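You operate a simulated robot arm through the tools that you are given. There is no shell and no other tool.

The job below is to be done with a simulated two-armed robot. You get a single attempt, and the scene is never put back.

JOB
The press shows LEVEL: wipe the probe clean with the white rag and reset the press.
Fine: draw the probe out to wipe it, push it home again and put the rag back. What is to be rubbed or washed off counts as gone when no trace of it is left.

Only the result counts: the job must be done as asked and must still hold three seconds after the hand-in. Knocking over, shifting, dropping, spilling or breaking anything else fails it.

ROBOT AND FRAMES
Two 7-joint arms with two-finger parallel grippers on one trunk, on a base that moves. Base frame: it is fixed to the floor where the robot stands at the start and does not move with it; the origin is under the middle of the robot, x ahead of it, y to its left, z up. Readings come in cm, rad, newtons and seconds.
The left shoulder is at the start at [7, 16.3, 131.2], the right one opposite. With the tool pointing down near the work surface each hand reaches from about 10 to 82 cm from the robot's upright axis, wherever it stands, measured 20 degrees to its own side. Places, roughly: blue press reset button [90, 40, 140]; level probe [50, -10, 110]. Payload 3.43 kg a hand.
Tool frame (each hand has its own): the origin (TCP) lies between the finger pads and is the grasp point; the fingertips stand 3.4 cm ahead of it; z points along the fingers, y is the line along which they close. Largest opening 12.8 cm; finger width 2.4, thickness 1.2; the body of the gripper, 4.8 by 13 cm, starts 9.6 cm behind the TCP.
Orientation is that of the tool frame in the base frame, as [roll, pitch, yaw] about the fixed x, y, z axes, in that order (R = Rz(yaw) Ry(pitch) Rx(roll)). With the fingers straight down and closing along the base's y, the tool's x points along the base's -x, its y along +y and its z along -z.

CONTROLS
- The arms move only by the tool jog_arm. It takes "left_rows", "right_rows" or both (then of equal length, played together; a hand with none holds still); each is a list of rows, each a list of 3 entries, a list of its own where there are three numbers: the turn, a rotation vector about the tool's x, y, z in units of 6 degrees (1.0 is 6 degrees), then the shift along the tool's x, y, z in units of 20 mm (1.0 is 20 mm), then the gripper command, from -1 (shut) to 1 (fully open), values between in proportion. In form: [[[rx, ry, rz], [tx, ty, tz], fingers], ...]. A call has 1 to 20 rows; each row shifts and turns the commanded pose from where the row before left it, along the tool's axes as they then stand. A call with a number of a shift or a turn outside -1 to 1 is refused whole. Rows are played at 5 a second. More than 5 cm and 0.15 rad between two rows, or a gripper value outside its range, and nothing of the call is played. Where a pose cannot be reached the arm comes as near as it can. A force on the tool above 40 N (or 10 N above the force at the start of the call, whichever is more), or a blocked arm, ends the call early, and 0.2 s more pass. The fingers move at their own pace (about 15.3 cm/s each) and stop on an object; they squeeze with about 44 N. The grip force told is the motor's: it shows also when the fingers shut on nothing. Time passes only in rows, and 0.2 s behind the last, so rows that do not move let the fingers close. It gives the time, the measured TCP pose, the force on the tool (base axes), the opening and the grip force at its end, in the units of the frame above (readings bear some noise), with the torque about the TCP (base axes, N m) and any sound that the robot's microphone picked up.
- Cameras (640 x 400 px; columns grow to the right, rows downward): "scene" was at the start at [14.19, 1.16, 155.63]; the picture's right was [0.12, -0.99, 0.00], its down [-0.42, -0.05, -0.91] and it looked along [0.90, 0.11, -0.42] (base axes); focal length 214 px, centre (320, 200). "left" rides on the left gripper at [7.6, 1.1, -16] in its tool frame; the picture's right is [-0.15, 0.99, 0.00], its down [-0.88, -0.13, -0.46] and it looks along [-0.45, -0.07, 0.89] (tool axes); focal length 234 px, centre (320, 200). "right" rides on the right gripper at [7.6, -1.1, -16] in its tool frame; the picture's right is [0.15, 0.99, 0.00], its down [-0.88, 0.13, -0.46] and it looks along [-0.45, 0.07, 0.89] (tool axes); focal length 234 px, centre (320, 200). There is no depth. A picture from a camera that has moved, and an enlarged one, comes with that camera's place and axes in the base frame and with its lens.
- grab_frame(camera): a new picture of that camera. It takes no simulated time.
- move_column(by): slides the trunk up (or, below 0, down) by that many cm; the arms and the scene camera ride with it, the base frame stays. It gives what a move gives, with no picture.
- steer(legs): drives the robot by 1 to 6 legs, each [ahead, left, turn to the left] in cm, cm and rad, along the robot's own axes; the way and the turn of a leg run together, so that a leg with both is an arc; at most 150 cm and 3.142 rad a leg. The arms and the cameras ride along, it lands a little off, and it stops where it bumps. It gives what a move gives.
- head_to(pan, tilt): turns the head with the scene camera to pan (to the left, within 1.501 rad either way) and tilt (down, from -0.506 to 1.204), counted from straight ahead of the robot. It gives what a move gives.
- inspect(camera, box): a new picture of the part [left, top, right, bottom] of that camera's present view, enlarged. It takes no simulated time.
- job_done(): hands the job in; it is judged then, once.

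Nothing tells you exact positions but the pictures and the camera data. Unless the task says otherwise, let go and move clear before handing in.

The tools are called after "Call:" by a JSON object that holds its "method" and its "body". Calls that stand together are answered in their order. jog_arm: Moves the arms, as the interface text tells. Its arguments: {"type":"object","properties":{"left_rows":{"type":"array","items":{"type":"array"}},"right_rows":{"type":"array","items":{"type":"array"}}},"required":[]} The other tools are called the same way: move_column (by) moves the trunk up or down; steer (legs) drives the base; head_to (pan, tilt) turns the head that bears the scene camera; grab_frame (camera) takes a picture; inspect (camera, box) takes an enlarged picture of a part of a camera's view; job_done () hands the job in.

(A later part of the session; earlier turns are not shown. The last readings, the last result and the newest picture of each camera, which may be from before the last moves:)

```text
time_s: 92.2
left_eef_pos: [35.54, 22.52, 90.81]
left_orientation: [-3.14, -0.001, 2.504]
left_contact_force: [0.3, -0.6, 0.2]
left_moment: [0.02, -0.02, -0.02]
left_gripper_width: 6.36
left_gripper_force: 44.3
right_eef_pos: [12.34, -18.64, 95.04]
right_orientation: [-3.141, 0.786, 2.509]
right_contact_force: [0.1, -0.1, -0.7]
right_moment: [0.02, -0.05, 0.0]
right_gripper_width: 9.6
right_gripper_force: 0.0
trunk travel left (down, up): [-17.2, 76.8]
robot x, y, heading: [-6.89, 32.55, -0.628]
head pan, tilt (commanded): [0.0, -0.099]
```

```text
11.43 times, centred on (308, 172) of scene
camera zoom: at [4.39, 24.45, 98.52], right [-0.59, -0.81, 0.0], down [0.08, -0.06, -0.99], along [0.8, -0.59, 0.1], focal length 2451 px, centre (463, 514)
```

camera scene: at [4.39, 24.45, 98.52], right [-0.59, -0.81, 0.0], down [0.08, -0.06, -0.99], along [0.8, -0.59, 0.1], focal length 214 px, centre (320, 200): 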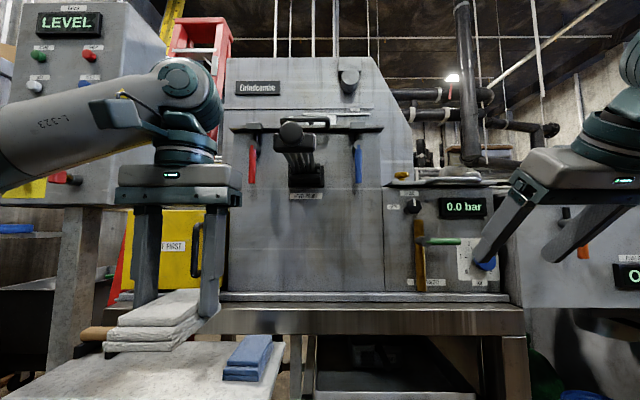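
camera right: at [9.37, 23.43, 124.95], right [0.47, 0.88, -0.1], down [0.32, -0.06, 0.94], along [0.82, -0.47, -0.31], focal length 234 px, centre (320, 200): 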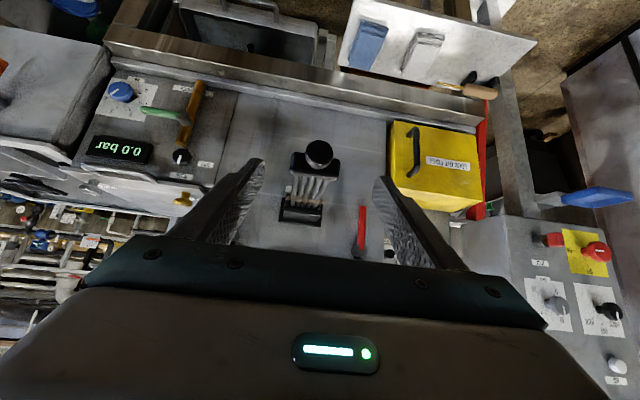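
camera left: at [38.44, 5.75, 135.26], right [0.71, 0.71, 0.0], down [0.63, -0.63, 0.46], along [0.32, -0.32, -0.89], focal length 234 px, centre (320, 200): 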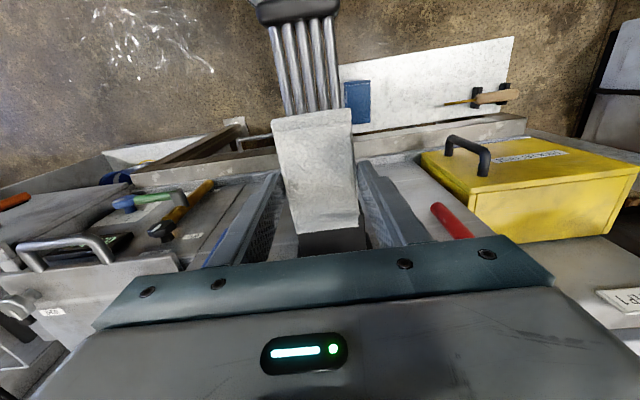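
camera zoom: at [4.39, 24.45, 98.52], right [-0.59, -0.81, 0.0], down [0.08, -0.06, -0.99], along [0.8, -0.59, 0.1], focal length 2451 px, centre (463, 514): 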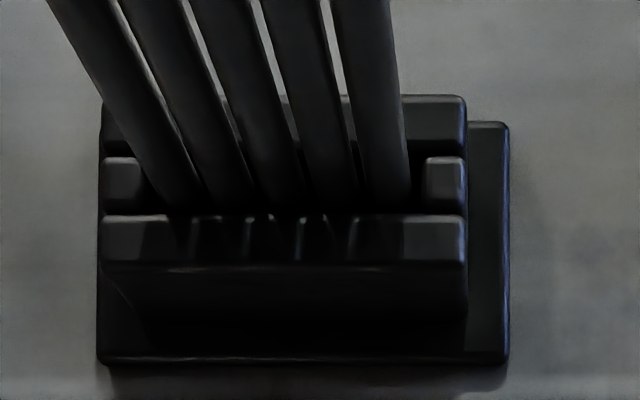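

The underside shows no trace of residue either. I'll raise the trunk back and return the rag to its original spot on the tray.

Call:
{"method": "move_column", "body": {"by": 40}}

Call:
{"method": "head_to", "body": {"pan": 0.1, "tilt": 0.7}}

Call:
{"method": "jog_arm", "body": {"left_rows": [[[0, 0, 0], [-0.9135, 0.51, 0], -1], [[0, 0, 0], [-0.9135, 0.51, 0], -1], [[0, 0, 0], [-0.9135, 0.51, 0], -1], [[0, 0, 0], [-0.9135, 0.51, 0], -1], [[0, 0, 0], [-0.9135, 0.51, 0], -1], [[0, 0, 0], [-0.9135, 0.51, 0], -1], [[0, 0, 0], [-0.9135, 0.51, 0], -1], [[0, 0, 0], [-0.9135, 0.51, 0], -1], [[0, 0, 0], [-0.9135, 0.51, 0], -1], [[0, 0, 0], [-0.9135, 0.51, 0], -1], [[0, 0, -0.33], [0, 0, 0], -1], [[0, 0, -0.33], [0, 0, 0], -1], [[0, 0, 0], [0, 0, 0], -1]]}}

Call:
{"method": "grab_frame", "body": {"camera": "scene"}}

```text
time_s: 96.0
left_eef_pos: [35.64, 22.41, 130.83]
left_orientation: [-3.138, -0.001, 2.504]
left_contact_force: [0.0, 1.3, -0.7]
left_moment: [0.0, 0.04, 0.03]
left_gripper_width: 6.35
left_gripper_force: 43.9
right_eef_pos: [12.3, -18.74, 135.17]
right_orientation: [3.141, 0.786, 2.509]
right_contact_force: [0.1, -0.2, 0.1]
right_moment: [0.02, 0.01, 0.01]
right_gripper_width: 9.64
right_gripper_force: 0.0
trunk travel left (down, up): [-57.2, 36.8]
robot x, y, heading: [-6.95, 32.58, -0.633]
head pan, tilt (commanded): [0.0, -0.099]
```

```text
time_s: 97.1
left_eef_pos: [35.62, 22.37, 130.88]
left_orientation: [-3.14, 0.0, 2.504]
left_contact_force: [-0.2, 0.1, -0.6]
left_moment: [-0.03, 0.0, 0.0]
left_gripper_width: 6.35
left_gripper_force: 44.3
right_eef_pos: [12.24, -18.63, 135.1]
right_orientation: [-3.141, 0.786, 2.511]
right_contact_force: [-0.2, -0.3, 0.2]
right_moment: [-0.01, -0.01, -0.01]
right_gripper_width: 9.6
right_gripper_force: 0.0
trunk travel left (down, up): [-57.2, 36.8]
robot x, y, heading: [-6.83, 32.94, -0.633]
head pan, tilt (commanded): [0.099, 0.7]
```

```text
time_s: 99.9
left_eef_pos: [56.34, 19.78, 130.78]
left_orientation: [-3.14, 0.001, 2.574]
left_contact_force: [0.6, 0.3, -1.0]
left_moment: [-0.01, 0.04, -0.03]
left_gripper_width: 6.38
left_gripper_force: 43.7
right_eef_pos: [12.31, -18.65, 135.17]
right_orientation: [-3.14, 0.787, 2.51]
right_contact_force: [0.4, 0.3, 0.3]
right_moment: [0.03, -0.01, 0.02]
right_gripper_width: 9.58
right_gripper_force: 0.1
trunk travel left (down, up): [-57.2, 36.8]
robot x, y, heading: [-6.98, 32.61, -0.636]
head pan, tilt (commanded): [0.099, 0.7]
```

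```text
taken
camera scene: at [4.7, 25.26, 131.25], right [-0.51, -0.86, 0.0], down [-0.55, 0.33, -0.76], along [0.66, -0.39, -0.64], focal length 214 px, centre (320, 200)
```

scene: 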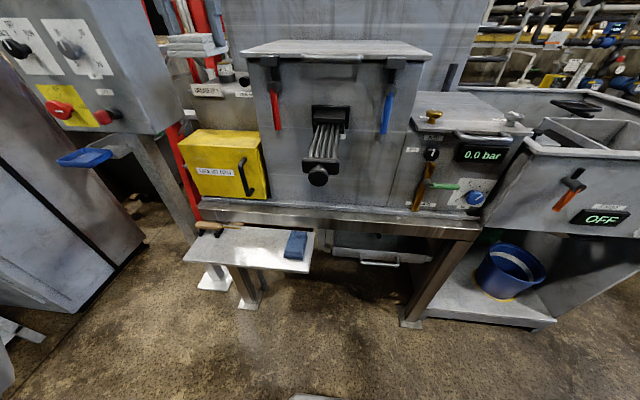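

The rag is exactly over its original spot. Descending straight down.

Call:
{"method": "jog_arm", "body": {"left_rows": [[[0, 0, 0], [0, 0, 1], -1], [[0, 0, 0], [0, 0, 1], -1], [[0, 0, 0], [0, 0, 1], -1], [[0, 0, 0], [0, 0, 1], -1], [[0, 0, 0], [0, 0, 1], -1], [[0, 0, 0], [0, 0, 1], -1], [[0, 0, 0], [0, 0, 1], -1], [[0, 0, 0], [0, 0, 1], -1], [[0, 0, 0], [0, 0, 1], -1], [[0, 0, 0], [0, 0, 1], -1], [[0, 0, 0], [0, 0, 1], -1], [[0, 0, 0], [0, 0, 1], -1], [[0, 0, 0], [0, 0, 1], -1], [[0, 0, 0], [0, 0, 1], -1], [[0, 0, 0], [0, 0, 1], -1], [[0, 0, 0], [0, 0, 1], -1], [[0, 0, 0], [0, 0, 1], -1], [[0, 0, 0], [0, 0, 1], -1], [[0, 0, 0], [0, 0, 1], -1], [[0, 0, 0], [0, 0, 1], -1]]}}

Call:
{"method": "jog_arm", "body": {"left_rows": [[[0, 0, 0], [0, 0, 1], -1], [[0, 0, 0], [0, 0, 1], -1], [[0, 0, 0], [0, 0, 1], -1], [[0, 0, 0], [0, 0, 1], -1], [[0, 0, 0], [0, 0, 1], -1], [[0, 0, 0], [0, 0, 1], -1], [[0, 0, 0], [0, 0, 0.5], -1], [[0, 0, 0], [0, 0, 0], -1]]}}

Call:
{"method": "inspect", "body": {"camera": "scene", "box": [190, 160, 310, 290]}}

```text
time_s: 104.1
left_eef_pos: [56.4, 19.73, 90.84]
left_orientation: [-3.141, 0.0, 2.573]
left_contact_force: [-0.9, 0.2, -0.6]
left_moment: [-0.01, -0.02, 0.02]
left_gripper_width: 6.38
left_gripper_force: 43.4
right_eef_pos: [12.38, -18.69, 135.12]
right_orientation: [3.14, 0.787, 2.509]
right_contact_force: [0.1, 0.7, 0.6]
right_moment: [-0.02, -0.01, 0.03]
right_gripper_width: 9.56
right_gripper_force: 0.1
trunk travel left (down, up): [-57.2, 36.8]
robot x, y, heading: [-6.52, 33.08, -0.638]
head pan, tilt (commanded): [0.099, 0.7]
```

```text
time_s: 105.9
left_eef_pos: [56.3, 19.68, 77.68]
left_orientation: [-3.141, 0.0, 2.571]
left_contact_force: [0.5, -0.6, -1.4]
left_moment: [0.0, -0.02, 0.01]
left_gripper_width: 6.36
left_gripper_force: 43.8
right_eef_pos: [12.21, -18.49, 135.25]
right_orientation: [3.14, 0.786, 2.509]
right_contact_force: [-0.1, -0.2, 0.1]
right_moment: [-0.01, -0.01, 0.02]
right_gripper_width: 9.59
right_gripper_force: 0.0
trunk travel left (down, up): [-57.2, 36.8]
robot x, y, heading: [-6.49, 32.74, -0.633]
head pan, tilt (commanded): [0.099, 0.7]
```

```text
3.08 times, centred on (250, 225) of scene
camera zoom: at [4.69, 25.28, 131.25], right [-0.51, -0.86, 0.0], down [-0.55, 0.33, -0.76], along [0.66, -0.39, -0.64], focal length 660 px, centre (535, 123)
```

zoom: 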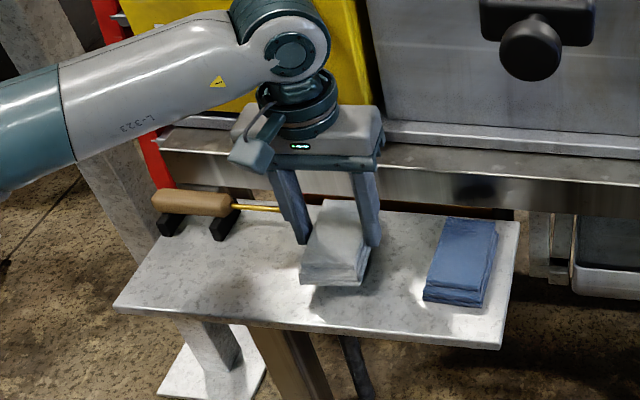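

About 2 cm above the tray. Going down in small steps.

Call:
{"method": "jog_arm", "body": {"left_rows": [[[0, 0, 0], [0, 0, 0.3], -1], [[0, 0, 0], [0, 0, 0.3], -1], [[0, 0, 0], [0, 0, 0.2], -1], [[0, 0, 0], [0, 0, 0.15], -1], [[0, 0, 0], [0, 0, 0.08], -1], [[0, 0, 0], [0, 0, 0], -1]]}}

```text
time_s: 107.3
left_eef_pos: [56.38, 19.82, 75.68]
left_orientation: [-3.14, 0.0, 2.573]
left_contact_force: [-0.7, 0.6, -0.1]
left_moment: [0.02, 0.0, 0.03]
left_gripper_width: 6.35
left_gripper_force: 43.9
right_eef_pos: [12.26, -18.69, 135.13]
right_orientation: [-3.141, 0.786, 2.51]
right_contact_force: [0.0, 0.1, 0.1]
right_moment: [0.0, -0.03, 0.02]
right_gripper_width: 9.58
right_gripper_force: 0.1
trunk travel left (down, up): [-57.2, 36.8]
robot x, y, heading: [-6.39, 32.36, -0.634]
head pan, tilt (commanded): [0.099, 0.7]
```

Call:
{"method": "jog_arm", "body": {"left_rows": [[[0, 0, 0], [0, 0, 0.06], -1], [[0, 0, 0], [0, 0, 0.06], -1], [[0, 0, 0], [0, 0, 0], -1]]}}

Call:
{"method": "inspect", "body": {"camera": "scene", "box": [190, 160, 310, 290]}}

```text
time_s: 108.1
left_eef_pos: [56.36, 19.52, 75.43]
left_orientation: [-3.139, 0.0, 2.575]
left_contact_force: [0.4, 0.0, -0.2]
left_moment: [0.0, 0.01, 0.0]
left_gripper_width: 6.35
left_gripper_force: 43.6
right_eef_pos: [12.23, -18.66, 135.11]
right_orientation: [-3.142, 0.785, 2.51]
right_contact_force: [0.0, 1.3, -0.4]
right_moment: [-0.02, 0.01, 0.0]
right_gripper_width: 9.6
right_gripper_force: 0.0
trunk travel left (down, up): [-57.2, 36.8]
robot x, y, heading: [-6.73, 32.8, -0.626]
head pan, tilt (commanded): [0.099, 0.7]
```

```text
3.08 times, centred on (250, 225) of scene
camera zoom: at [4.7, 25.27, 131.25], right [-0.51, -0.86, 0.0], down [-0.55, 0.33, -0.76], along [0.66, -0.39, -0.64], focal length 660 px, centre (535, 123)
```

zoom: 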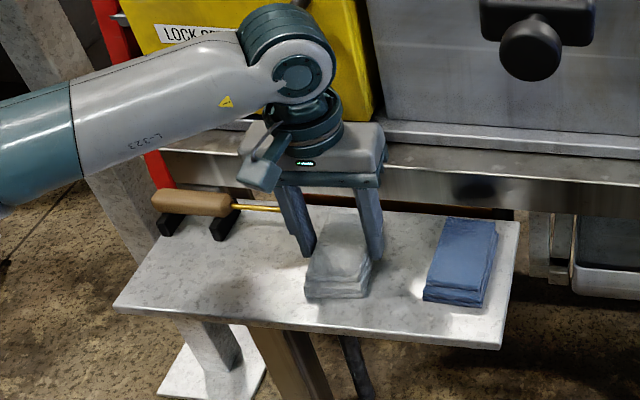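

Call:
{"method": "jog_arm", "body": {"left_rows": [[[0, 0, 0], [0, 0, 0.06], -1], [[0, 0, 0], [0, 0, 0], -1]]}}

```text
time_s: 108.7
left_eef_pos: [56.39, 19.67, 75.37]
left_orientation: [-3.141, 0.0, 2.573]
left_contact_force: [0.3, 0.6, 2.9]
left_moment: [0.02, -0.09, 0.0]
left_gripper_width: 6.4
left_gripper_force: 44.1
right_eef_pos: [12.28, -18.68, 135.2]
right_orientation: [-3.141, 0.786, 2.509]
right_contact_force: [-1.2, -0.6, -0.6]
right_moment: [0.01, 0.01, 0.0]
right_gripper_width: 9.59
right_gripper_force: 0.0
trunk travel left (down, up): [-57.2, 36.8]
robot x, y, heading: [-6.69, 32.82, -0.634]
head pan, tilt (commanded): [0.099, 0.7]
```

The rag is resting on the tray with light contact. I'll open gently and lift away.

Call:
{"method": "jog_arm", "body": {"left_rows": [[[0, 0, 0], [0, 0, 0], 0.1], [[0, 0, 0], [0, 0, 0], 0.3], [[0, 0, 0], [0, 0, 0], 0.4], [[0, 0, 0], [0, 0, -0.5], 0.4], [[0, 0, 0], [0, 0, -1], 0.4], [[0, 0, 0], [0, 0, -1], 0.4], [[0, 0, 0], [0, 0, -1], 0.4], [[0, 0, 0], [0, 0, -1], 0.4], [[0, 0, 0], [0, 0, -1], 0.4], [[0, 0, 0], [0, 0, -1], 0.4], [[0, 0, 0], [0, 0, -1], 0.4], [[0, 0, 0], [0, 0, -1], 0.4]]}}

Call:
{"method": "inspect", "body": {"camera": "scene", "box": [180, 205, 320, 295]}}

Call:
{"method": "grab_frame", "body": {"camera": "left"}}

```text
time_s: 111.3
left_eef_pos: [56.5, 19.56, 92.48]
left_orientation: [-3.139, 0.001, 2.573]
left_contact_force: [0.1, 0.0, -0.4]
left_moment: [0.03, 0.03, 0.01]
left_gripper_width: 8.97
left_gripper_force: 0.0
right_eef_pos: [12.26, -18.66, 135.07]
right_orientation: [-3.141, 0.785, 2.507]
right_contact_force: [0.3, 0.0, 0.3]
right_moment: [-0.03, 0.03, 0.02]
right_gripper_width: 9.6
right_gripper_force: 0.0
trunk travel left (down, up): [-57.2, 36.8]
robot x, y, heading: [-6.6, 32.32, -0.629]
head pan, tilt (commanded): [0.099, 0.7]
```

```text
4.44 times, centred on (250, 250) of scene
camera zoom: at [4.65, 25.25, 131.25], right [-0.51, -0.86, 0.0], down [-0.55, 0.33, -0.76], along [0.66, -0.39, -0.64], focal length 953 px, centre (631, -22)
```

zoom: 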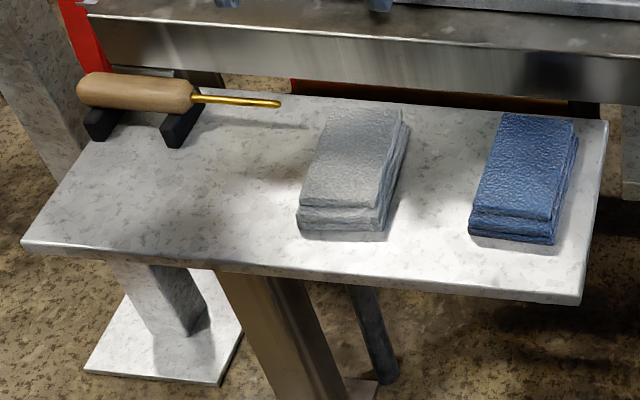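

```text
taken
camera left: at [50.73, 24.65, 108.34], right [0.66, 0.75, 0.0], down [0.67, -0.58, 0.46], along [0.34, -0.3, -0.89], focal length 234 px, centre (320, 200)
```

left: 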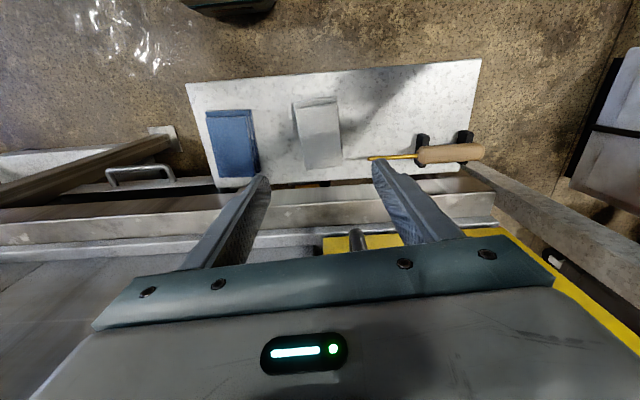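

The rag is back in its place. Next I'll push the probe home with the closed left fingers, tool pointing down behind the knob; first I lift and turn to the probe axis.

Call:
{"method": "jog_arm", "body": {"left_rows": [[[0, 0, 0.036], [0, 0, -1], 0.4], [[0, 0, 0.036], [0, 0, -1], 0.4], [[0, 0, 0.036], [0, 0, -1], 0.4], [[0, 0, 0.036], [0, 0, -1], 0.4], [[0, 0, 0.036], [0, 0, -1], 0.4], [[0, 0, 0.036], [0, 0, -1], 0.4], [[0, 0, 0.036], [0, 0, -1], 0.4], [[0, 0, 0.036], [0, 0, -1], 0.4], [[0, 0, 0.036], [0, 0, -1], 0.4], [[0, 0, 0.036], [0, 0, -1], 0.4], [[0, 0, 0.036], [0, 0, -1], -1], [[0, 0, 0.036], [0, 0, -1], -1], [[0, 0, 0.036], [0, 0, -1], -1], [[0, 0, 0.036], [0, 0, -1], -1], [[0, 0, 0.036], [0, 0, -1], -1], [[0, 0, 0.036], [0, 0, -1], -1], [[0, 0, 0.036], [0, 0, -1], -1], [[0, 0, 0.036], [0, 0, -1], -1], [[0, 0, 0.036], [0, 0, -1], -1]]}}

Call:
{"method": "jog_arm", "body": {"left_rows": [[[0, 0, 0], [0.817, -0.957, 0], -1], [[0, 0, 0], [0.817, -0.957, 0], -1], [[0, 0, 0], [0.817, -0.957, 0], -1], [[0, 0, 0], [0.817, -0.957, 0], -1], [[0, 0, 0], [0.817, -0.957, 0], -1], [[0, 0, 0], [0.817, -0.957, 0], -1], [[0, 0, 0], [0.817, -0.957, 0], -1], [[0, 0, 0], [0.817, -0.957, 0], -1], [[0, 0, 0], [0.817, -0.957, 0], -1], [[0, 0, 0], [0.817, -0.957, 0], -1], [[0, 0, 0], [0.817, -0.957, 0], -1], [[0, 0, 0], [0.817, -0.957, 0], -1], [[0, 0, 0], [0, 0, 0], -1]]}}

Call:
{"method": "grab_frame", "body": {"camera": "left"}}

Call:
{"method": "grab_frame", "body": {"camera": "scene"}}

```text
time_s: 115.3
left_eef_pos: [56.29, 19.68, 130.41]
left_orientation: [-3.141, 0.001, 2.499]
left_contact_force: [-0.1, -0.5, 0.9]
left_moment: [0.01, 0.01, 0.01]
left_gripper_width: 0.0
left_gripper_force: 32.7
right_eef_pos: [12.25, -18.55, 135.22]
right_orientation: [-3.141, 0.786, 2.508]
right_contact_force: [-0.3, -0.3, 0.4]
right_moment: [-0.03, 0.01, 0.02]
right_gripper_width: 9.61
right_gripper_force: 0.1
trunk travel left (down, up): [-57.2, 36.8]
robot x, y, heading: [-6.77, 32.53, -0.633]
head pan, tilt (commanded): [0.099, 0.7]
```

```text
time_s: 118.1
left_eef_pos: [27.3, 12.99, 130.51]
left_orientation: [-3.14, -0.001, 2.5]
left_contact_force: [0.0, 0.2, 0.2]
left_moment: [0.02, -0.01, -0.01]
left_gripper_width: 0.0
left_gripper_force: 33.0
right_eef_pos: [12.22, -18.65, 135.2]
right_orientation: [-3.14, 0.785, 2.508]
right_contact_force: [0.2, 0.3, -0.4]
right_moment: [-0.01, 0.03, 0.0]
right_gripper_width: 9.6
right_gripper_force: 0.1
trunk travel left (down, up): [-57.2, 36.8]
robot x, y, heading: [-6.69, 32.24, -0.632]
head pan, tilt (commanded): [0.099, 0.7]
```

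```text
taken
camera left: at [21.92, 18.43, 146.35], right [0.71, 0.7, 0.0], down [0.63, -0.63, 0.46], along [0.32, -0.32, -0.89], focal length 234 px, centre (320, 200)
```

left: 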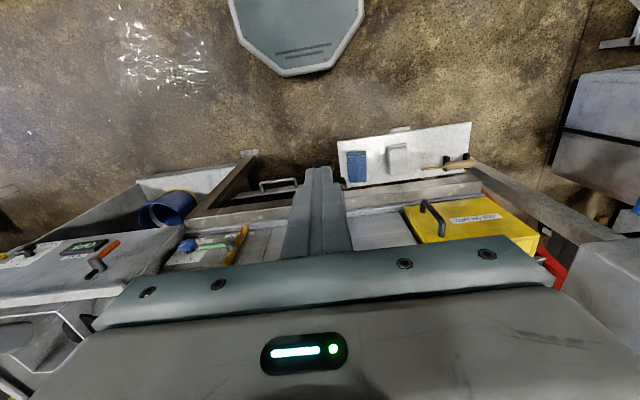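

```text
taken
camera scene: at [4.75, 25.31, 131.24], right [-0.51, -0.86, 0.0], down [-0.56, 0.33, -0.76], along [0.66, -0.39, -0.64], focal length 214 px, centre (320, 200)
```

scene: 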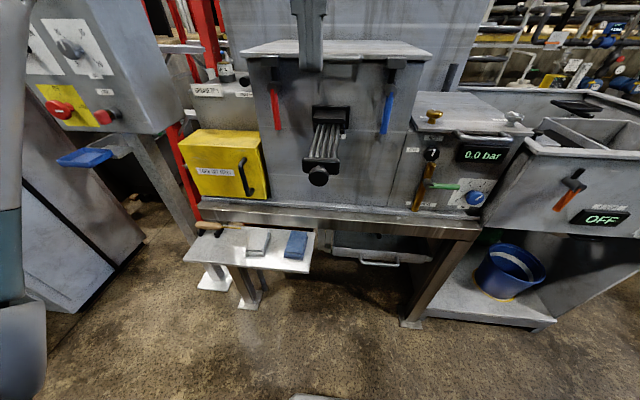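

The closed fingers are about 4 cm behind the knob. I'll descend to knob height.

Call:
{"method": "jog_arm", "body": {"left_rows": [[[0, 0, 0], [0.1, 0, 0.95], -1], [[0, 0, 0], [0, 0, 0.95], -1], [[0, 0, 0], [0, 0, 0.95], -1], [[0, 0, 0], [0, 0, 0.95], -1], [[0, 0, 0], [0, 0, 0.95], -1], [[0, 0, 0], [0, 0, 0.95], -1], [[0, 0, 0], [0, 0, 0.95], -1], [[0, 0, 0], [0, 0, 0.95], -1], [[0, 0, 0], [0, 0, 0.95], -1], [[0, 0, 0], [0, 0, 0], -1]]}}

Call:
{"method": "inspect", "body": {"camera": "scene", "box": [260, 60, 400, 220]}}

Call:
{"method": "inspect", "body": {"camera": "left", "box": [240, 100, 400, 260]}}

```text
time_s: 120.3
left_eef_pos: [26.85, 13.06, 113.38]
left_orientation: [-3.141, 0.0, 2.501]
left_contact_force: [-1.1, 0.0, -0.2]
left_moment: [0.0, -0.01, 0.03]
left_gripper_width: 0.0
left_gripper_force: 32.6
right_eef_pos: [12.18, -18.72, 135.19]
right_orientation: [3.141, 0.786, 2.51]
right_contact_force: [-0.5, 0.5, 0.3]
right_moment: [-0.02, 0.01, 0.0]
right_gripper_width: 9.58
right_gripper_force: 0.1
trunk travel left (down, up): [-57.2, 36.8]
robot x, y, heading: [-6.61, 32.38, -0.633]
head pan, tilt (commanded): [0.099, 0.7]
```

```text
2.50 times, centred on (330, 140) of scene
camera zoom: at [4.66, 25.28, 131.25], right [-0.51, -0.86, 0.0], down [-0.55, 0.33, -0.77], along [0.66, -0.39, -0.64], focal length 536 px, centre (295, 350)
```

zoom: 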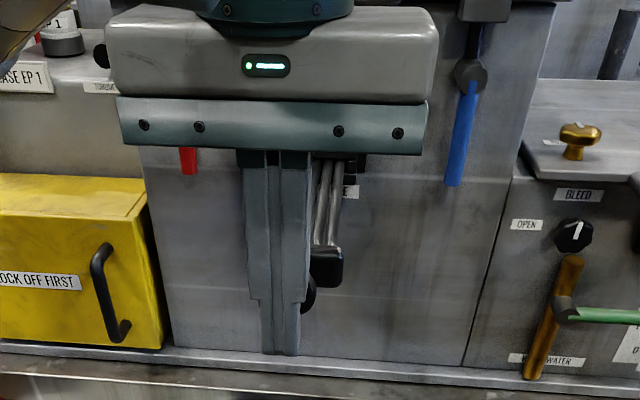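

```text
2.50 times, centred on (320, 180) of left
camera zoom: at [21.54, 18.52, 129.26], right [0.71, 0.7, 0.0], down [0.63, -0.63, 0.46], along [0.32, -0.32, -0.89], focal length 585 px, centre (320, 250)
```

zoom: 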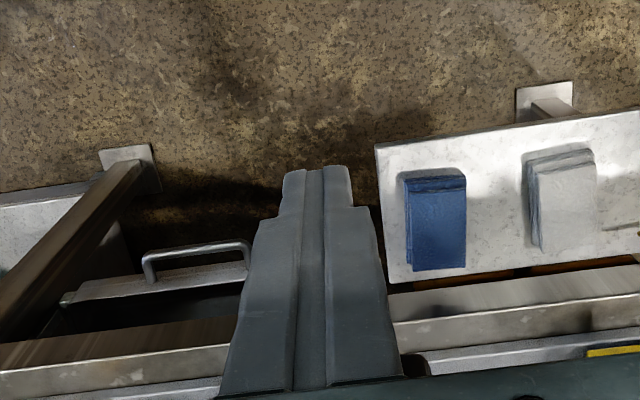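

The finger post is in line with the knob axis. I'll begin pushing along the probe axis.

Call:
{"method": "jog_arm", "body": {"left_rows": [[[0, 0, 0], [-0.5, 0, 0], -1], [[0, 0, 0], [-0.5, 0, 0], -1], [[0, 0, 0], [-0.5, 0, 0], -1], [[0, 0, 0], [-0.5, 0, 0], -1], [[0, 0, 0], [-0.5, 0, 0], -1], [[0, 0, 0], [-0.5, 0, 0], -1]]}}

Call:
{"method": "inspect", "body": {"camera": "scene", "box": [260, 60, 400, 220]}}

```text
time_s: 121.7
left_eef_pos: [31.66, 9.53, 113.29]
left_orientation: [-3.142, -0.001, 2.5]
left_contact_force: [-2.6, 2.5, -1.2]
left_moment: [0.04, 0.08, 0.01]
left_gripper_width: 0.0
left_gripper_force: 32.9
right_eef_pos: [12.22, -18.71, 135.05]
right_orientation: [3.141, 0.785, 2.51]
right_contact_force: [0.1, -0.1, -0.4]
right_moment: [0.01, 0.03, 0.03]
right_gripper_width: 9.6
right_gripper_force: 0.2
trunk travel left (down, up): [-57.2, 36.8]
robot x, y, heading: [-6.8, 32.2, -0.636]
head pan, tilt (commanded): [0.099, 0.7]
```

```text
2.50 times, centred on (330, 140) of scene
camera zoom: at [4.66, 25.31, 131.25], right [-0.51, -0.86, 0.0], down [-0.55, 0.33, -0.77], along [0.66, -0.39, -0.64], focal length 536 px, centre (295, 350)
```

zoom: 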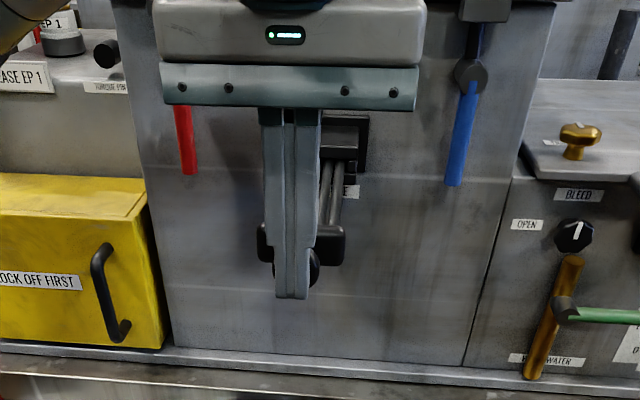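

The probe slides in with just a few newtons. Continuing to push.

Call:
{"method": "jog_arm", "body": {"left_rows": [[[0, 0, 0], [-0.5, 0, 0], -1], [[0, 0, 0], [-0.5, 0, 0], -1], [[0, 0, 0], [-0.5, 0, 0], -1], [[0, 0, 0], [-0.5, 0, 0], -1], [[0, 0, 0], [-0.5, 0, 0], -1], [[0, 0, 0], [-0.5, 0, 0], -1], [[0, 0, 0], [-0.5, 0, 0], -1], [[0, 0, 0], [-0.5, 0, 0], -1], [[0, 0, 0], [-0.5, 0, 0], -1], [[0, 0, 0], [-0.5, 0, 0], -1], [[0, 0, 0], [-0.5, 0, 0], -1]]}}

Call:
{"method": "inspect", "body": {"camera": "scene", "box": [260, 60, 400, 220]}}

```text
time_s: 124.1
left_eef_pos: [40.4, 2.92, 113.31]
left_orientation: [-3.14, 0.001, 2.498]
left_contact_force: [-2.1, 2.1, 2.0]
left_moment: [0.07, 0.06, 0.01]
left_gripper_width: 0.0
left_gripper_force: 33.1
right_eef_pos: [12.2, -18.56, 135.09]
right_orientation: [3.141, 0.786, 2.509]
right_contact_force: [0.1, 0.5, -0.6]
right_moment: [0.03, -0.02, -0.03]
right_gripper_width: 9.59
right_gripper_force: 0.0
trunk travel left (down, up): [-57.2, 36.8]
robot x, y, heading: [-6.35, 32.39, -0.628]
head pan, tilt (commanded): [0.099, 0.7]
```

```text
2.50 times, centred on (330, 140) of scene
camera zoom: at [4.63, 25.31, 131.26], right [-0.51, -0.86, 0.0], down [-0.55, 0.33, -0.77], along [0.66, -0.39, -0.64], focal length 536 px, centre (295, 350)
```

zoom: 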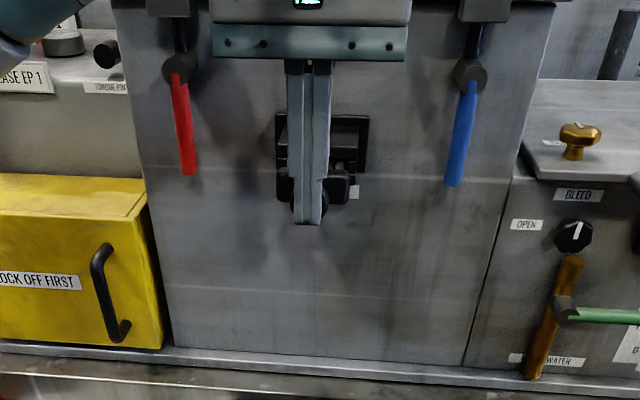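

Nearly home. I'll continue in small steps until it bottoms out.

Call:
{"method": "jog_arm", "body": {"left_rows": [[[0, 0, 0], [-0.25, 0, 0], -1], [[0, 0, 0], [-0.25, 0, 0], -1], [[0, 0, 0], [-0.25, 0, 0], -1], [[0, 0, 0], [-0.25, 0, 0], -1], [[0, 0, 0], [-0.2, 0, 0], -1], [[0, 0, 0], [0, 0, 0], -1]]}}

Call:
{"method": "inspect", "body": {"camera": "scene", "box": [300, 90, 370, 170]}}

```text
time_s: 125.5
left_eef_pos: [42.26, 1.32, 113.29]
left_orientation: [-3.14, 0.0, 2.499]
left_contact_force: [-2.9, 2.4, -0.8]
left_moment: [0.09, 0.03, 0.02]
left_gripper_width: 0.01
left_gripper_force: 32.8
right_eef_pos: [12.25, -18.49, 134.98]
right_orientation: [3.141, 0.785, 2.51]
right_contact_force: [0.7, -0.2, 0.4]
right_moment: [0.01, 0.04, -0.02]
right_gripper_width: 9.58
right_gripper_force: 0.0
trunk travel left (down, up): [-57.2, 36.8]
robot x, y, heading: [-6.48, 32.82, -0.633]
head pan, tilt (commanded): [0.099, 0.7]
```

```text
5.00 times, centred on (335, 130) of scene
camera zoom: at [4.66, 25.31, 131.25], right [-0.51, -0.86, 0.0], down [-0.55, 0.33, -0.77], along [0.66, -0.39, -0.64], focal length 1072 px, centre (245, 550)
```

zoom: 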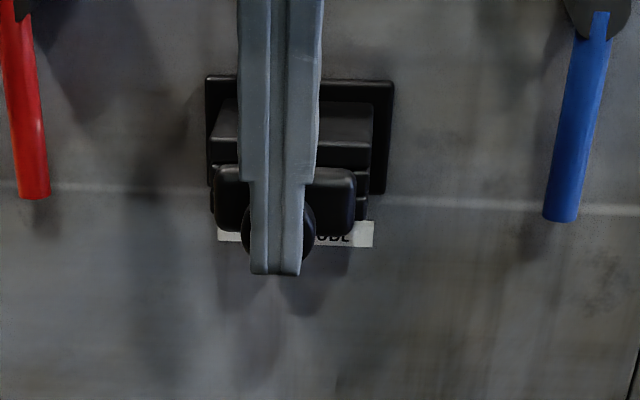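

Call:
{"method": "jog_arm", "body": {"left_rows": [[[0, 0, 0], [-0.15, 0, 0], -1], [[0, 0, 0], [-0.15, 0, 0], -1], [[0, 0, 0], [-0.15, 0, 0], -1], [[0, 0, 0], [-0.15, 0, 0], -1], [[0, 0, 0], [0, 0, 0], -1]]}}

Call:
{"method": "inspect", "body": {"camera": "scene", "box": [300, 90, 370, 170]}}

```text
time_s: 126.7
left_eef_pos: [43.25, 0.74, 113.41]
left_orientation: [-3.14, 0.002, 2.499]
left_contact_force: [-2.9, 1.1, 0.2]
left_moment: [0.07, 0.13, -0.01]
left_gripper_width: 0.0
left_gripper_force: 33.0
right_eef_pos: [12.14, -18.43, 135.22]
right_orientation: [-3.139, 0.783, 2.509]
right_contact_force: [-0.2, 0.2, 0.1]
right_moment: [0.05, -0.04, -0.04]
right_gripper_width: 9.59
right_gripper_force: 0.0
trunk travel left (down, up): [-57.2, 36.8]
robot x, y, heading: [-6.82, 32.49, -0.639]
head pan, tilt (commanded): [0.099, 0.7]
```

```text
5.00 times, centred on (335, 130) of scene
camera zoom: at [4.63, 25.29, 131.26], right [-0.51, -0.86, 0.0], down [-0.55, 0.33, -0.77], along [0.66, -0.39, -0.64], focal length 1072 px, centre (245, 550)
```

zoom: 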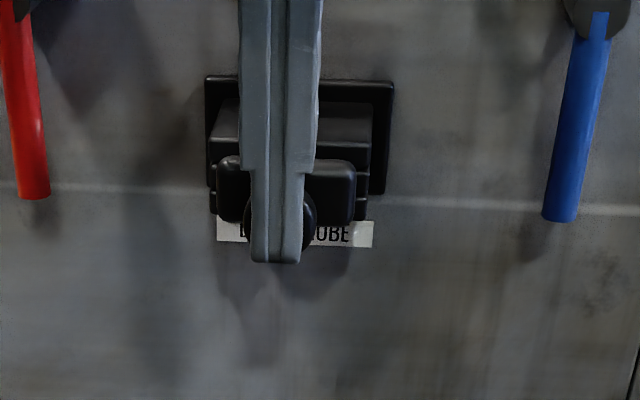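

Still moving freely. A little further until the stop is felt.

Call:
{"method": "jog_arm", "body": {"left_rows": [[[0, 0, 0], [-0.12, 0, 0], -1], [[0, 0, 0], [-0.12, 0, 0], -1], [[0, 0, 0], [-0.12, 0, 0], -1], [[0, 0, 0], [0, 0, 0], -1]]}}

```text
time_s: 127.7
left_eef_pos: [43.52, 0.54, 113.38]
left_orientation: [-3.141, 0.003, 2.497]
left_contact_force: [-19.0, 16.7, -12.1]
left_moment: [1.0, 0.6, 0.05]
left_gripper_width: 0.02
left_gripper_force: 32.7
right_eef_pos: [12.14, -18.37, 135.18]
right_orientation: [3.141, 0.786, 2.511]
right_contact_force: [0.4, 0.2, 0.2]
right_moment: [-0.02, -0.01, -0.01]
right_gripper_width: 9.6
right_gripper_force: 0.0
trunk travel left (down, up): [-57.2, 36.8]
robot x, y, heading: [-6.74, 32.52, -0.634]
head pan, tilt (commanded): [0.099, 0.7]
```

The stop is felt (about 25 N): the probe is home. I'll back off, lift, and check.

Call:
{"method": "jog_arm", "body": {"left_rows": [[[0, 0, 0], [0.3, 0, 0], -1], [[0, 0, 0], [0.8, 0, 0], -1], [[0, 0, 0], [1, 0, 0], -1], [[0, 0, 0], [1, 0, -0.5], -1], [[0, 0, 0], [0, 0.5, -1], -1], [[0, 0, 0], [0, 1, -1], -1], [[0, 0, 0], [0, 1, -1], -1], [[0, 0, 0], [0, 1, -1], -1], [[0, 0, 0], [0, 1, -1], -1], [[0, 0, 0], [0, 1, -1], -1], [[0, 0, 0], [0, 1, -1], -1], [[0, 0, 0], [0, 1, 0], -1], [[0, 0, 0], [0, 1, 0], -1]]}}

Call:
{"method": "grab_frame", "body": {"camera": "scene"}}

Call:
{"method": "inspect", "body": {"camera": "scene", "box": [300, 90, 370, 170]}}

Call:
{"method": "head_to", "body": {"pan": 0.85, "tilt": 0.1}}

Call:
{"method": "grab_frame", "body": {"camera": "scene"}}

```text
time_s: 130.5
left_eef_pos: [49.22, 17.91, 128.45]
left_orientation: [3.141, 0.0, 2.499]
left_contact_force: [0.6, -0.2, -0.2]
left_moment: [0.0, 0.0, 0.03]
left_gripper_width: 0.0
left_gripper_force: 32.6
right_eef_pos: [12.29, -18.64, 135.17]
right_orientation: [-3.141, 0.786, 2.509]
right_contact_force: [0.3, 1.0, 0.4]
right_moment: [-0.03, -0.02, -0.03]
right_gripper_width: 9.6
right_gripper_force: 0.0
trunk travel left (down, up): [-57.2, 36.8]
robot x, y, heading: [-6.72, 32.88, -0.633]
head pan, tilt (commanded): [0.099, 0.7]
```

```text
taken
camera scene: at [4.72, 25.34, 131.25], right [-0.51, -0.86, 0.0], down [-0.56, 0.33, -0.76], along [0.66, -0.39, -0.64], focal length 214 px, centre (320, 200)
```

scene: 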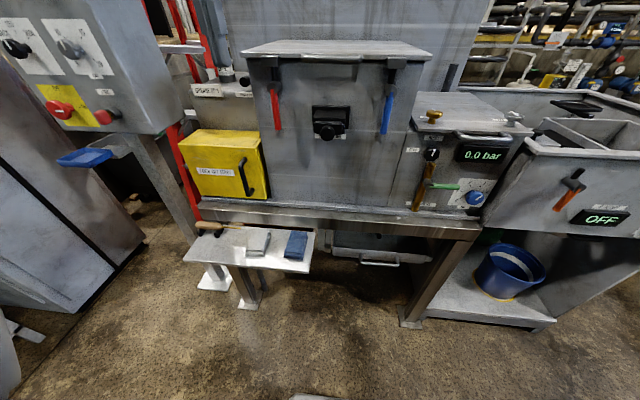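

```text
5.00 times, centred on (335, 130) of scene
camera zoom: at [4.72, 25.34, 131.25], right [-0.51, -0.86, 0.0], down [-0.56, 0.33, -0.76], along [0.66, -0.39, -0.64], focal length 1072 px, centre (245, 550)
```

zoom: 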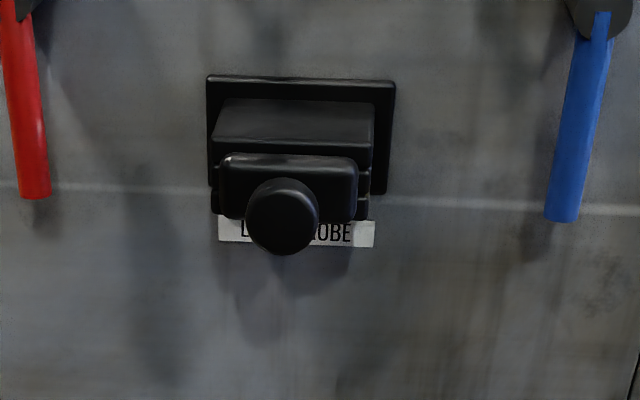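

```text
time_s: 131.6
left_eef_pos: [49.14, 17.79, 128.38]
left_orientation: [-3.14, 0.0, 2.5]
left_contact_force: [-0.5, -0.5, 0.6]
left_moment: [-0.01, 0.01, 0.02]
left_gripper_width: 0.01
left_gripper_force: 33.1
right_eef_pos: [12.41, -18.7, 135.07]
right_orientation: [-3.141, 0.785, 2.51]
right_contact_force: [0.0, -0.1, -1.1]
right_moment: [0.01, -0.01, -0.01]
right_gripper_width: 9.61
right_gripper_force: 0.0
trunk travel left (down, up): [-57.2, 36.8]
robot x, y, heading: [-6.6, 32.3, -0.634]
head pan, tilt (commanded): [0.85, 0.099]
```

```text
taken
camera scene: at [6.36, 31.57, 136.72], right [0.21, -0.98, 0.0], down [-0.1, -0.02, -0.99], along [0.97, 0.21, -0.1], focal length 214 px, centre (320, 200)
```

scene: 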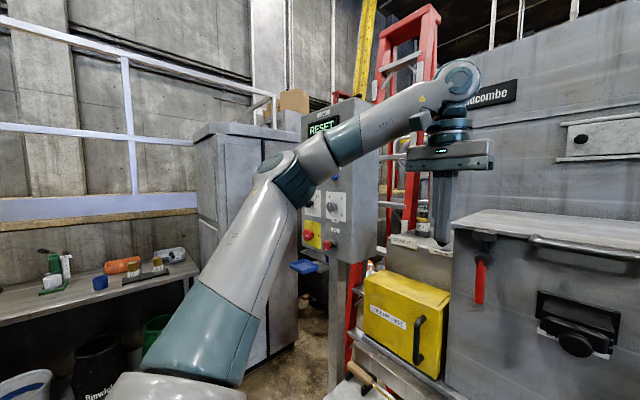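

The probe is back home, and the display now reads RESET. I'll zoom to confirm and check the panel and surroundings before driving over.

Call:
{"method": "inspect", "body": {"camera": "scene", "box": [280, 95, 400, 275]}}

Call:
{"method": "head_to", "body": {"pan": 1.2, "tilt": 0.6}}

Call:
{"method": "grab_frame", "body": {"camera": "scene"}}

```text
2.22 times, centred on (340, 185) of scene
camera zoom: at [6.36, 31.57, 136.72], right [0.21, -0.98, 0.0], down [-0.1, -0.02, -0.99], along [0.97, 0.21, -0.1], focal length 477 px, centre (276, 233)
```

zoom: 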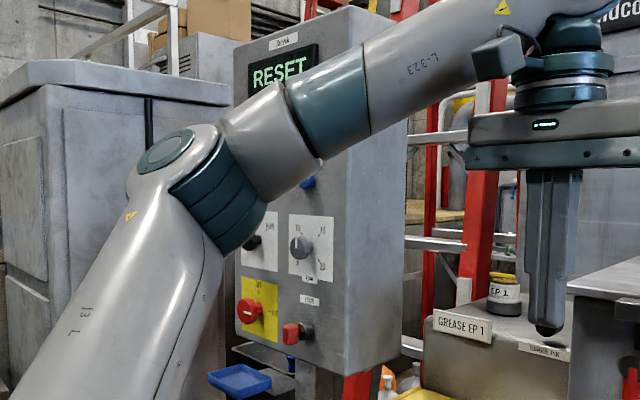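

```text
time_s: 132.5
left_eef_pos: [49.11, 17.72, 128.51]
left_orientation: [-3.139, -0.001, 2.5]
left_contact_force: [-0.3, 0.3, 0.2]
left_moment: [0.02, 0.03, 0.01]
left_gripper_width: 0.0
left_gripper_force: 33.1
right_eef_pos: [12.32, -18.67, 135.11]
right_orientation: [3.141, 0.786, 2.508]
right_contact_force: [-0.3, -0.8, -0.2]
right_moment: [0.02, 0.03, -0.02]
right_gripper_width: 9.56
right_gripper_force: 0.0
trunk travel left (down, up): [-57.2, 36.8]
robot x, y, heading: [-6.46, 32.55, -0.635]
head pan, tilt (commanded): [1.201, 0.6]
```

```text
taken
camera scene: at [4.83, 34.34, 132.12], right [0.54, -0.84, 0.0], down [-0.48, -0.3, -0.83], along [0.7, 0.44, -0.56], focal length 214 px, centre (320, 200)
```

scene: 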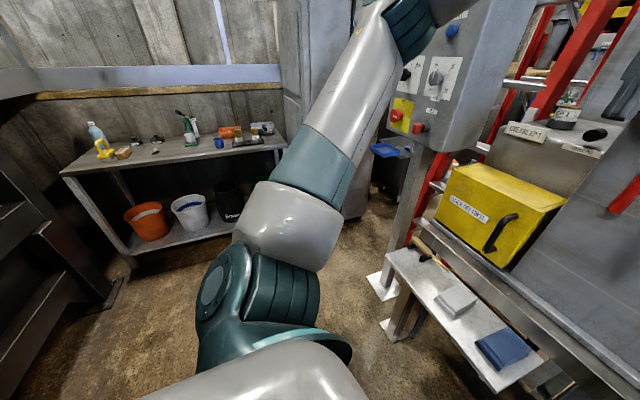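

The display shows RESET, so the wipe and push-home have been registered. I'll pull the left hand back, raise the trunk and drive left in front of the control panel.

Call:
{"method": "jog_arm", "body": {"left_rows": [[[0, 0, 0], [1, 0, 0], -1], [[0, 0, 0], [1, 0, 0], -1], [[0, 0, 0], [1, 0, 0], -1], [[0, 0, 0], [1, 0, 0], -1], [[0, 0, 0], [1, 0, 0], -1], [[0, 0, 0], [1, 0, 0], -1]]}}

Call:
{"method": "move_column", "body": {"by": 22}}

Call:
{"method": "steer", "body": {"legs": [[-6, 0, 0], [0, 46, 0]]}}

Call:
{"method": "head_to", "body": {"pan": 0.2, "tilt": 0.25}}

Call:
{"method": "grab_frame", "body": {"camera": "scene"}}

```text
time_s: 133.9
left_eef_pos: [39.41, 25.05, 128.34]
left_orientation: [-3.141, 0.0, 2.499]
left_contact_force: [-0.4, 0.9, -0.4]
left_moment: [-0.01, 0.0, 0.01]
left_gripper_width: 0.01
left_gripper_force: 33.1
right_eef_pos: [12.29, -18.61, 135.2]
right_orientation: [3.141, 0.785, 2.51]
right_contact_force: [-0.9, 0.3, -0.9]
right_moment: [0.0, -0.01, -0.01]
right_gripper_width: 9.61
right_gripper_force: 0.0
trunk travel left (down, up): [-57.2, 36.8]
robot x, y, heading: [-6.99, 32.4, -0.631]
head pan, tilt (commanded): [1.201, 0.6]
```

```text
time_s: 136.3
left_eef_pos: [39.44, 25.0, 150.32]
left_orientation: [-3.138, 0.0, 2.498]
left_contact_force: [-0.1, -0.3, 0.1]
left_moment: [-0.01, 0.02, -0.02]
left_gripper_width: 0.0
left_gripper_force: 33.3
right_eef_pos: [12.25, -18.45, 157.23]
right_orientation: [3.141, 0.787, 2.51]
right_contact_force: [-0.5, -0.4, -0.3]
right_moment: [0.01, 0.0, 0.0]
right_gripper_width: 9.64
right_gripper_force: 0.1
trunk travel left (down, up): [-79.2, 14.8]
robot x, y, heading: [-6.64, 32.59, -0.628]
head pan, tilt (commanded): [1.201, 0.6]
```

```text
time_s: 139.6
left_eef_pos: [61.86, 66.17, 150.24]
left_orientation: [3.141, 0.0, 2.503]
left_contact_force: [-0.1, -0.2, 0.0]
left_moment: [0.02, 0.02, -0.02]
left_gripper_width: 0.0
left_gripper_force: 32.4
right_eef_pos: [34.78, 22.58, 157.06]
right_orientation: [3.141, 0.785, 2.51]
right_contact_force: [-0.1, -0.8, -0.4]
right_moment: [0.01, 0.02, -0.02]
right_gripper_width: 9.59
right_gripper_force: 0.3
trunk travel left (down, up): [-79.2, 14.8]
robot x, y, heading: [16.04, 73.64, -0.632]
head pan, tilt (commanded): [1.201, 0.6]
```

```text
time_s: 140.9
left_eef_pos: [61.88, 66.47, 150.32]
left_orientation: [-3.14, 0.0, 2.503]
left_contact_force: [-0.2, -0.3, 0.1]
left_moment: [-0.03, 0.03, 0.01]
left_gripper_width: 0.01
left_gripper_force: 32.8
right_eef_pos: [34.91, 22.68, 157.04]
right_orientation: [3.141, 0.785, 2.511]
right_contact_force: [-0.7, 0.6, 0.0]
right_moment: [0.04, 0.0, 0.0]
right_gripper_width: 9.59
right_gripper_force: 0.2
trunk travel left (down, up): [-79.2, 14.8]
robot x, y, heading: [15.81, 73.86, -0.629]
head pan, tilt (commanded): [0.201, 0.25]
```

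```text
taken
camera scene: at [28.41, 67.0, 157.33], right [-0.42, -0.91, 0.0], down [-0.23, 0.1, -0.97], along [0.88, -0.4, -0.25], focal length 214 px, centre (320, 200)
```

scene: 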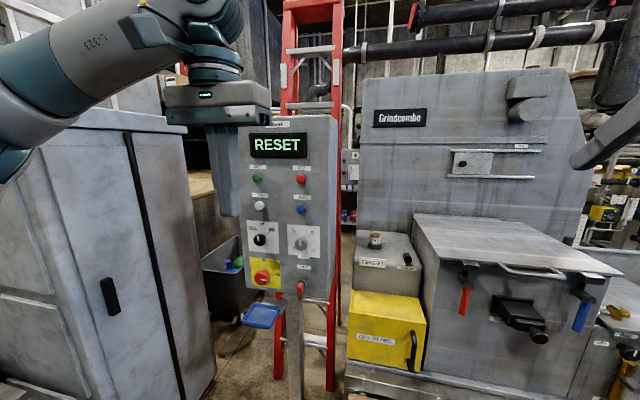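

I'm in front of the panel; the display reads RESET. I'll zoom in to measure the blue RESET button precisely.

Call:
{"method": "inspect", "body": {"camera": "scene", "box": [230, 120, 350, 320]}}

Call:
{"method": "inspect", "body": {"camera": "scene", "box": [280, 190, 320, 220]}}

Call:
{"method": "grab_frame", "body": {"camera": "left"}}

```text
2.00 times, centred on (290, 220) of scene
camera zoom: at [28.41, 67.0, 157.33], right [-0.42, -0.91, 0.0], down [-0.23, 0.1, -0.97], along [0.88, -0.4, -0.25], focal length 429 px, centre (380, 160)
```

zoom: 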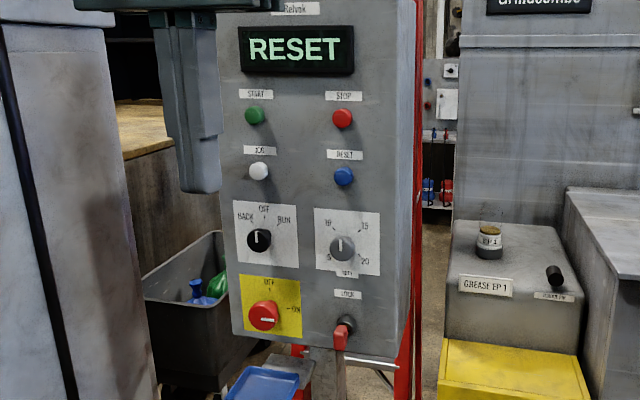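

```text
13.33 times, centred on (300, 205) of scene
camera zoom: at [28.41, 67.0, 157.33], right [-0.42, -0.91, 0.0], down [-0.23, 0.1, -0.97], along [0.88, -0.4, -0.25], focal length 2860 px, centre (587, 133)
```

zoom: 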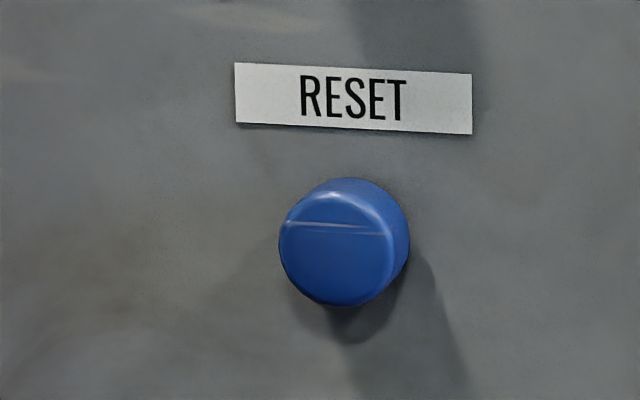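

```text
taken
camera left: at [56.62, 71.76, 166.19], right [0.71, 0.71, 0.0], down [0.63, -0.63, 0.46], along [0.32, -0.32, -0.89], focal length 234 px, centre (320, 200)
```

left: 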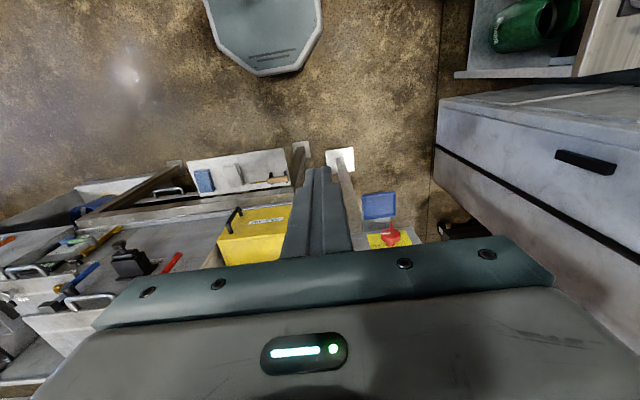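

The button front face is at about [91.3, 44.9, 137.3] and my left hand is already laterally in line with it. I'll move forward, then pitch the hand to horizontal with the fingers closed.

Call:
{"method": "jog_arm", "body": {"left_rows": [[[0, 0, 0], [-0.95, 0, 0], -1], [[0, 0, 0], [-0.95, 0, 0], -1], [[0, 0, 0], [-0.95, 0, 0], -1], [[0, 0, 0], [-0.95, 0, 0], -1], [[0, 0, 0], [-0.95, 0, 0], -1], [[0, 0, 0], [-0.95, 0, 0], -1], [[0, 0, 0], [-0.95, 0, 0], -1], [[0, 0, 0], [-0.95, 0, 0], -1], [[0, 0, 0], [-0.95, 0, 0], -1]]}}

Call:
{"method": "jog_arm", "body": {"left_rows": [[[0, -1, 0], [0, 0, 0], -1], [[0, -1, 0], [0, 0, 0], -1], [[0, -1, 0], [0, 0, 0], -1], [[0, -1, 0], [0, 0, 0], -1], [[0, -1, 0], [0, 0, 0], -1], [[0, -1, 0], [0, 0, 0], -1], [[0, -1, 0], [0, 0, 0], -1], [[0, -1, 0], [0, 0, 0], -1], [[0, -1, 0], [0, 0, 0], -1], [[0, -1, 0], [0, 0, 0], -1], [[0, -1, 0], [0, 0, 0], -1], [[0, -1, 0], [0, 0, 0], -1], [[0, -1, 0], [0, 0, 0], -1], [[0, -1, 0], [0, 0, 0], -1], [[0, -1, 0], [0, 0, 0], -1], [[0, 0, 0], [0, 0, 0], -1]]}}

Call:
{"method": "grab_frame", "body": {"camera": "scene"}}

Call:
{"method": "grab_frame", "body": {"camera": "left"}}

```text
time_s: 142.9
left_eef_pos: [75.85, 56.43, 150.41]
left_orientation: [-3.14, 0.0, 2.504]
left_contact_force: [0.7, -0.1, -0.6]
left_moment: [0.0, 0.05, 0.03]
left_gripper_width: 0.0
left_gripper_force: 33.2
right_eef_pos: [34.94, 22.64, 156.96]
right_orientation: [-3.142, 0.784, 2.511]
right_contact_force: [0.4, -0.1, 0.2]
right_moment: [-0.01, 0.0, -0.01]
right_gripper_width: 9.6
right_gripper_force: 0.2
trunk travel left (down, up): [-79.2, 14.8]
robot x, y, heading: [15.93, 73.98, -0.631]
head pan, tilt (commanded): [0.201, 0.25]
```

```text
time_s: 146.3
left_eef_pos: [75.68, 56.19, 150.28]
left_orientation: [-0.755, 1.57, -1.394]
left_contact_force: [-0.1, -0.1, 0.0]
left_moment: [0.01, -0.01, 0.0]
left_gripper_width: 0.0
left_gripper_force: 32.7
right_eef_pos: [34.95, 22.71, 157.13]
right_orientation: [3.141, 0.785, 2.513]
right_contact_force: [-0.4, -0.4, 0.2]
right_moment: [0.0, -0.03, 0.0]
right_gripper_width: 9.6
right_gripper_force: 0.2
trunk travel left (down, up): [-79.2, 14.8]
robot x, y, heading: [15.99, 73.61, -0.63]
head pan, tilt (commanded): [0.201, 0.25]
```

```text
taken
camera scene: at [28.38, 67.01, 157.34], right [-0.42, -0.91, 0.0], down [-0.22, 0.1, -0.97], along [0.88, -0.4, -0.25], focal length 214 px, centre (320, 200)
```

scene: 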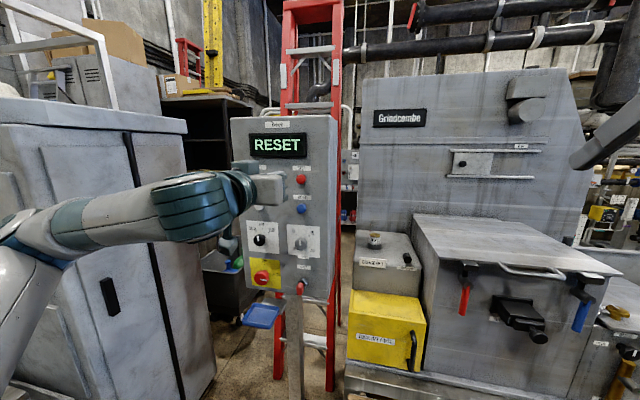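

```text
taken
camera left: at [63.63, 66.56, 142.64], right [0.59, 0.79, 0.14], down [-0.44, 0.17, 0.88], along [0.67, -0.58, 0.45], focal length 234 px, centre (320, 200)
```

left: 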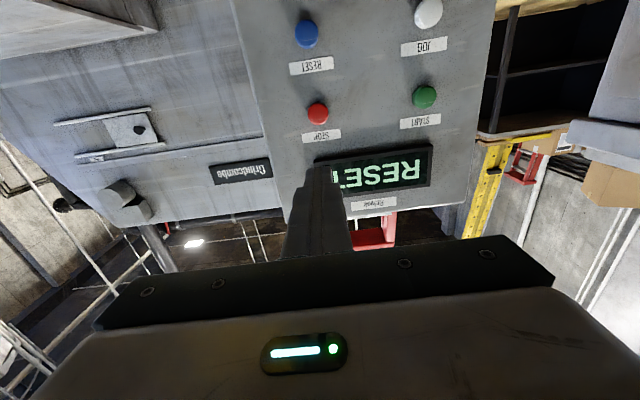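

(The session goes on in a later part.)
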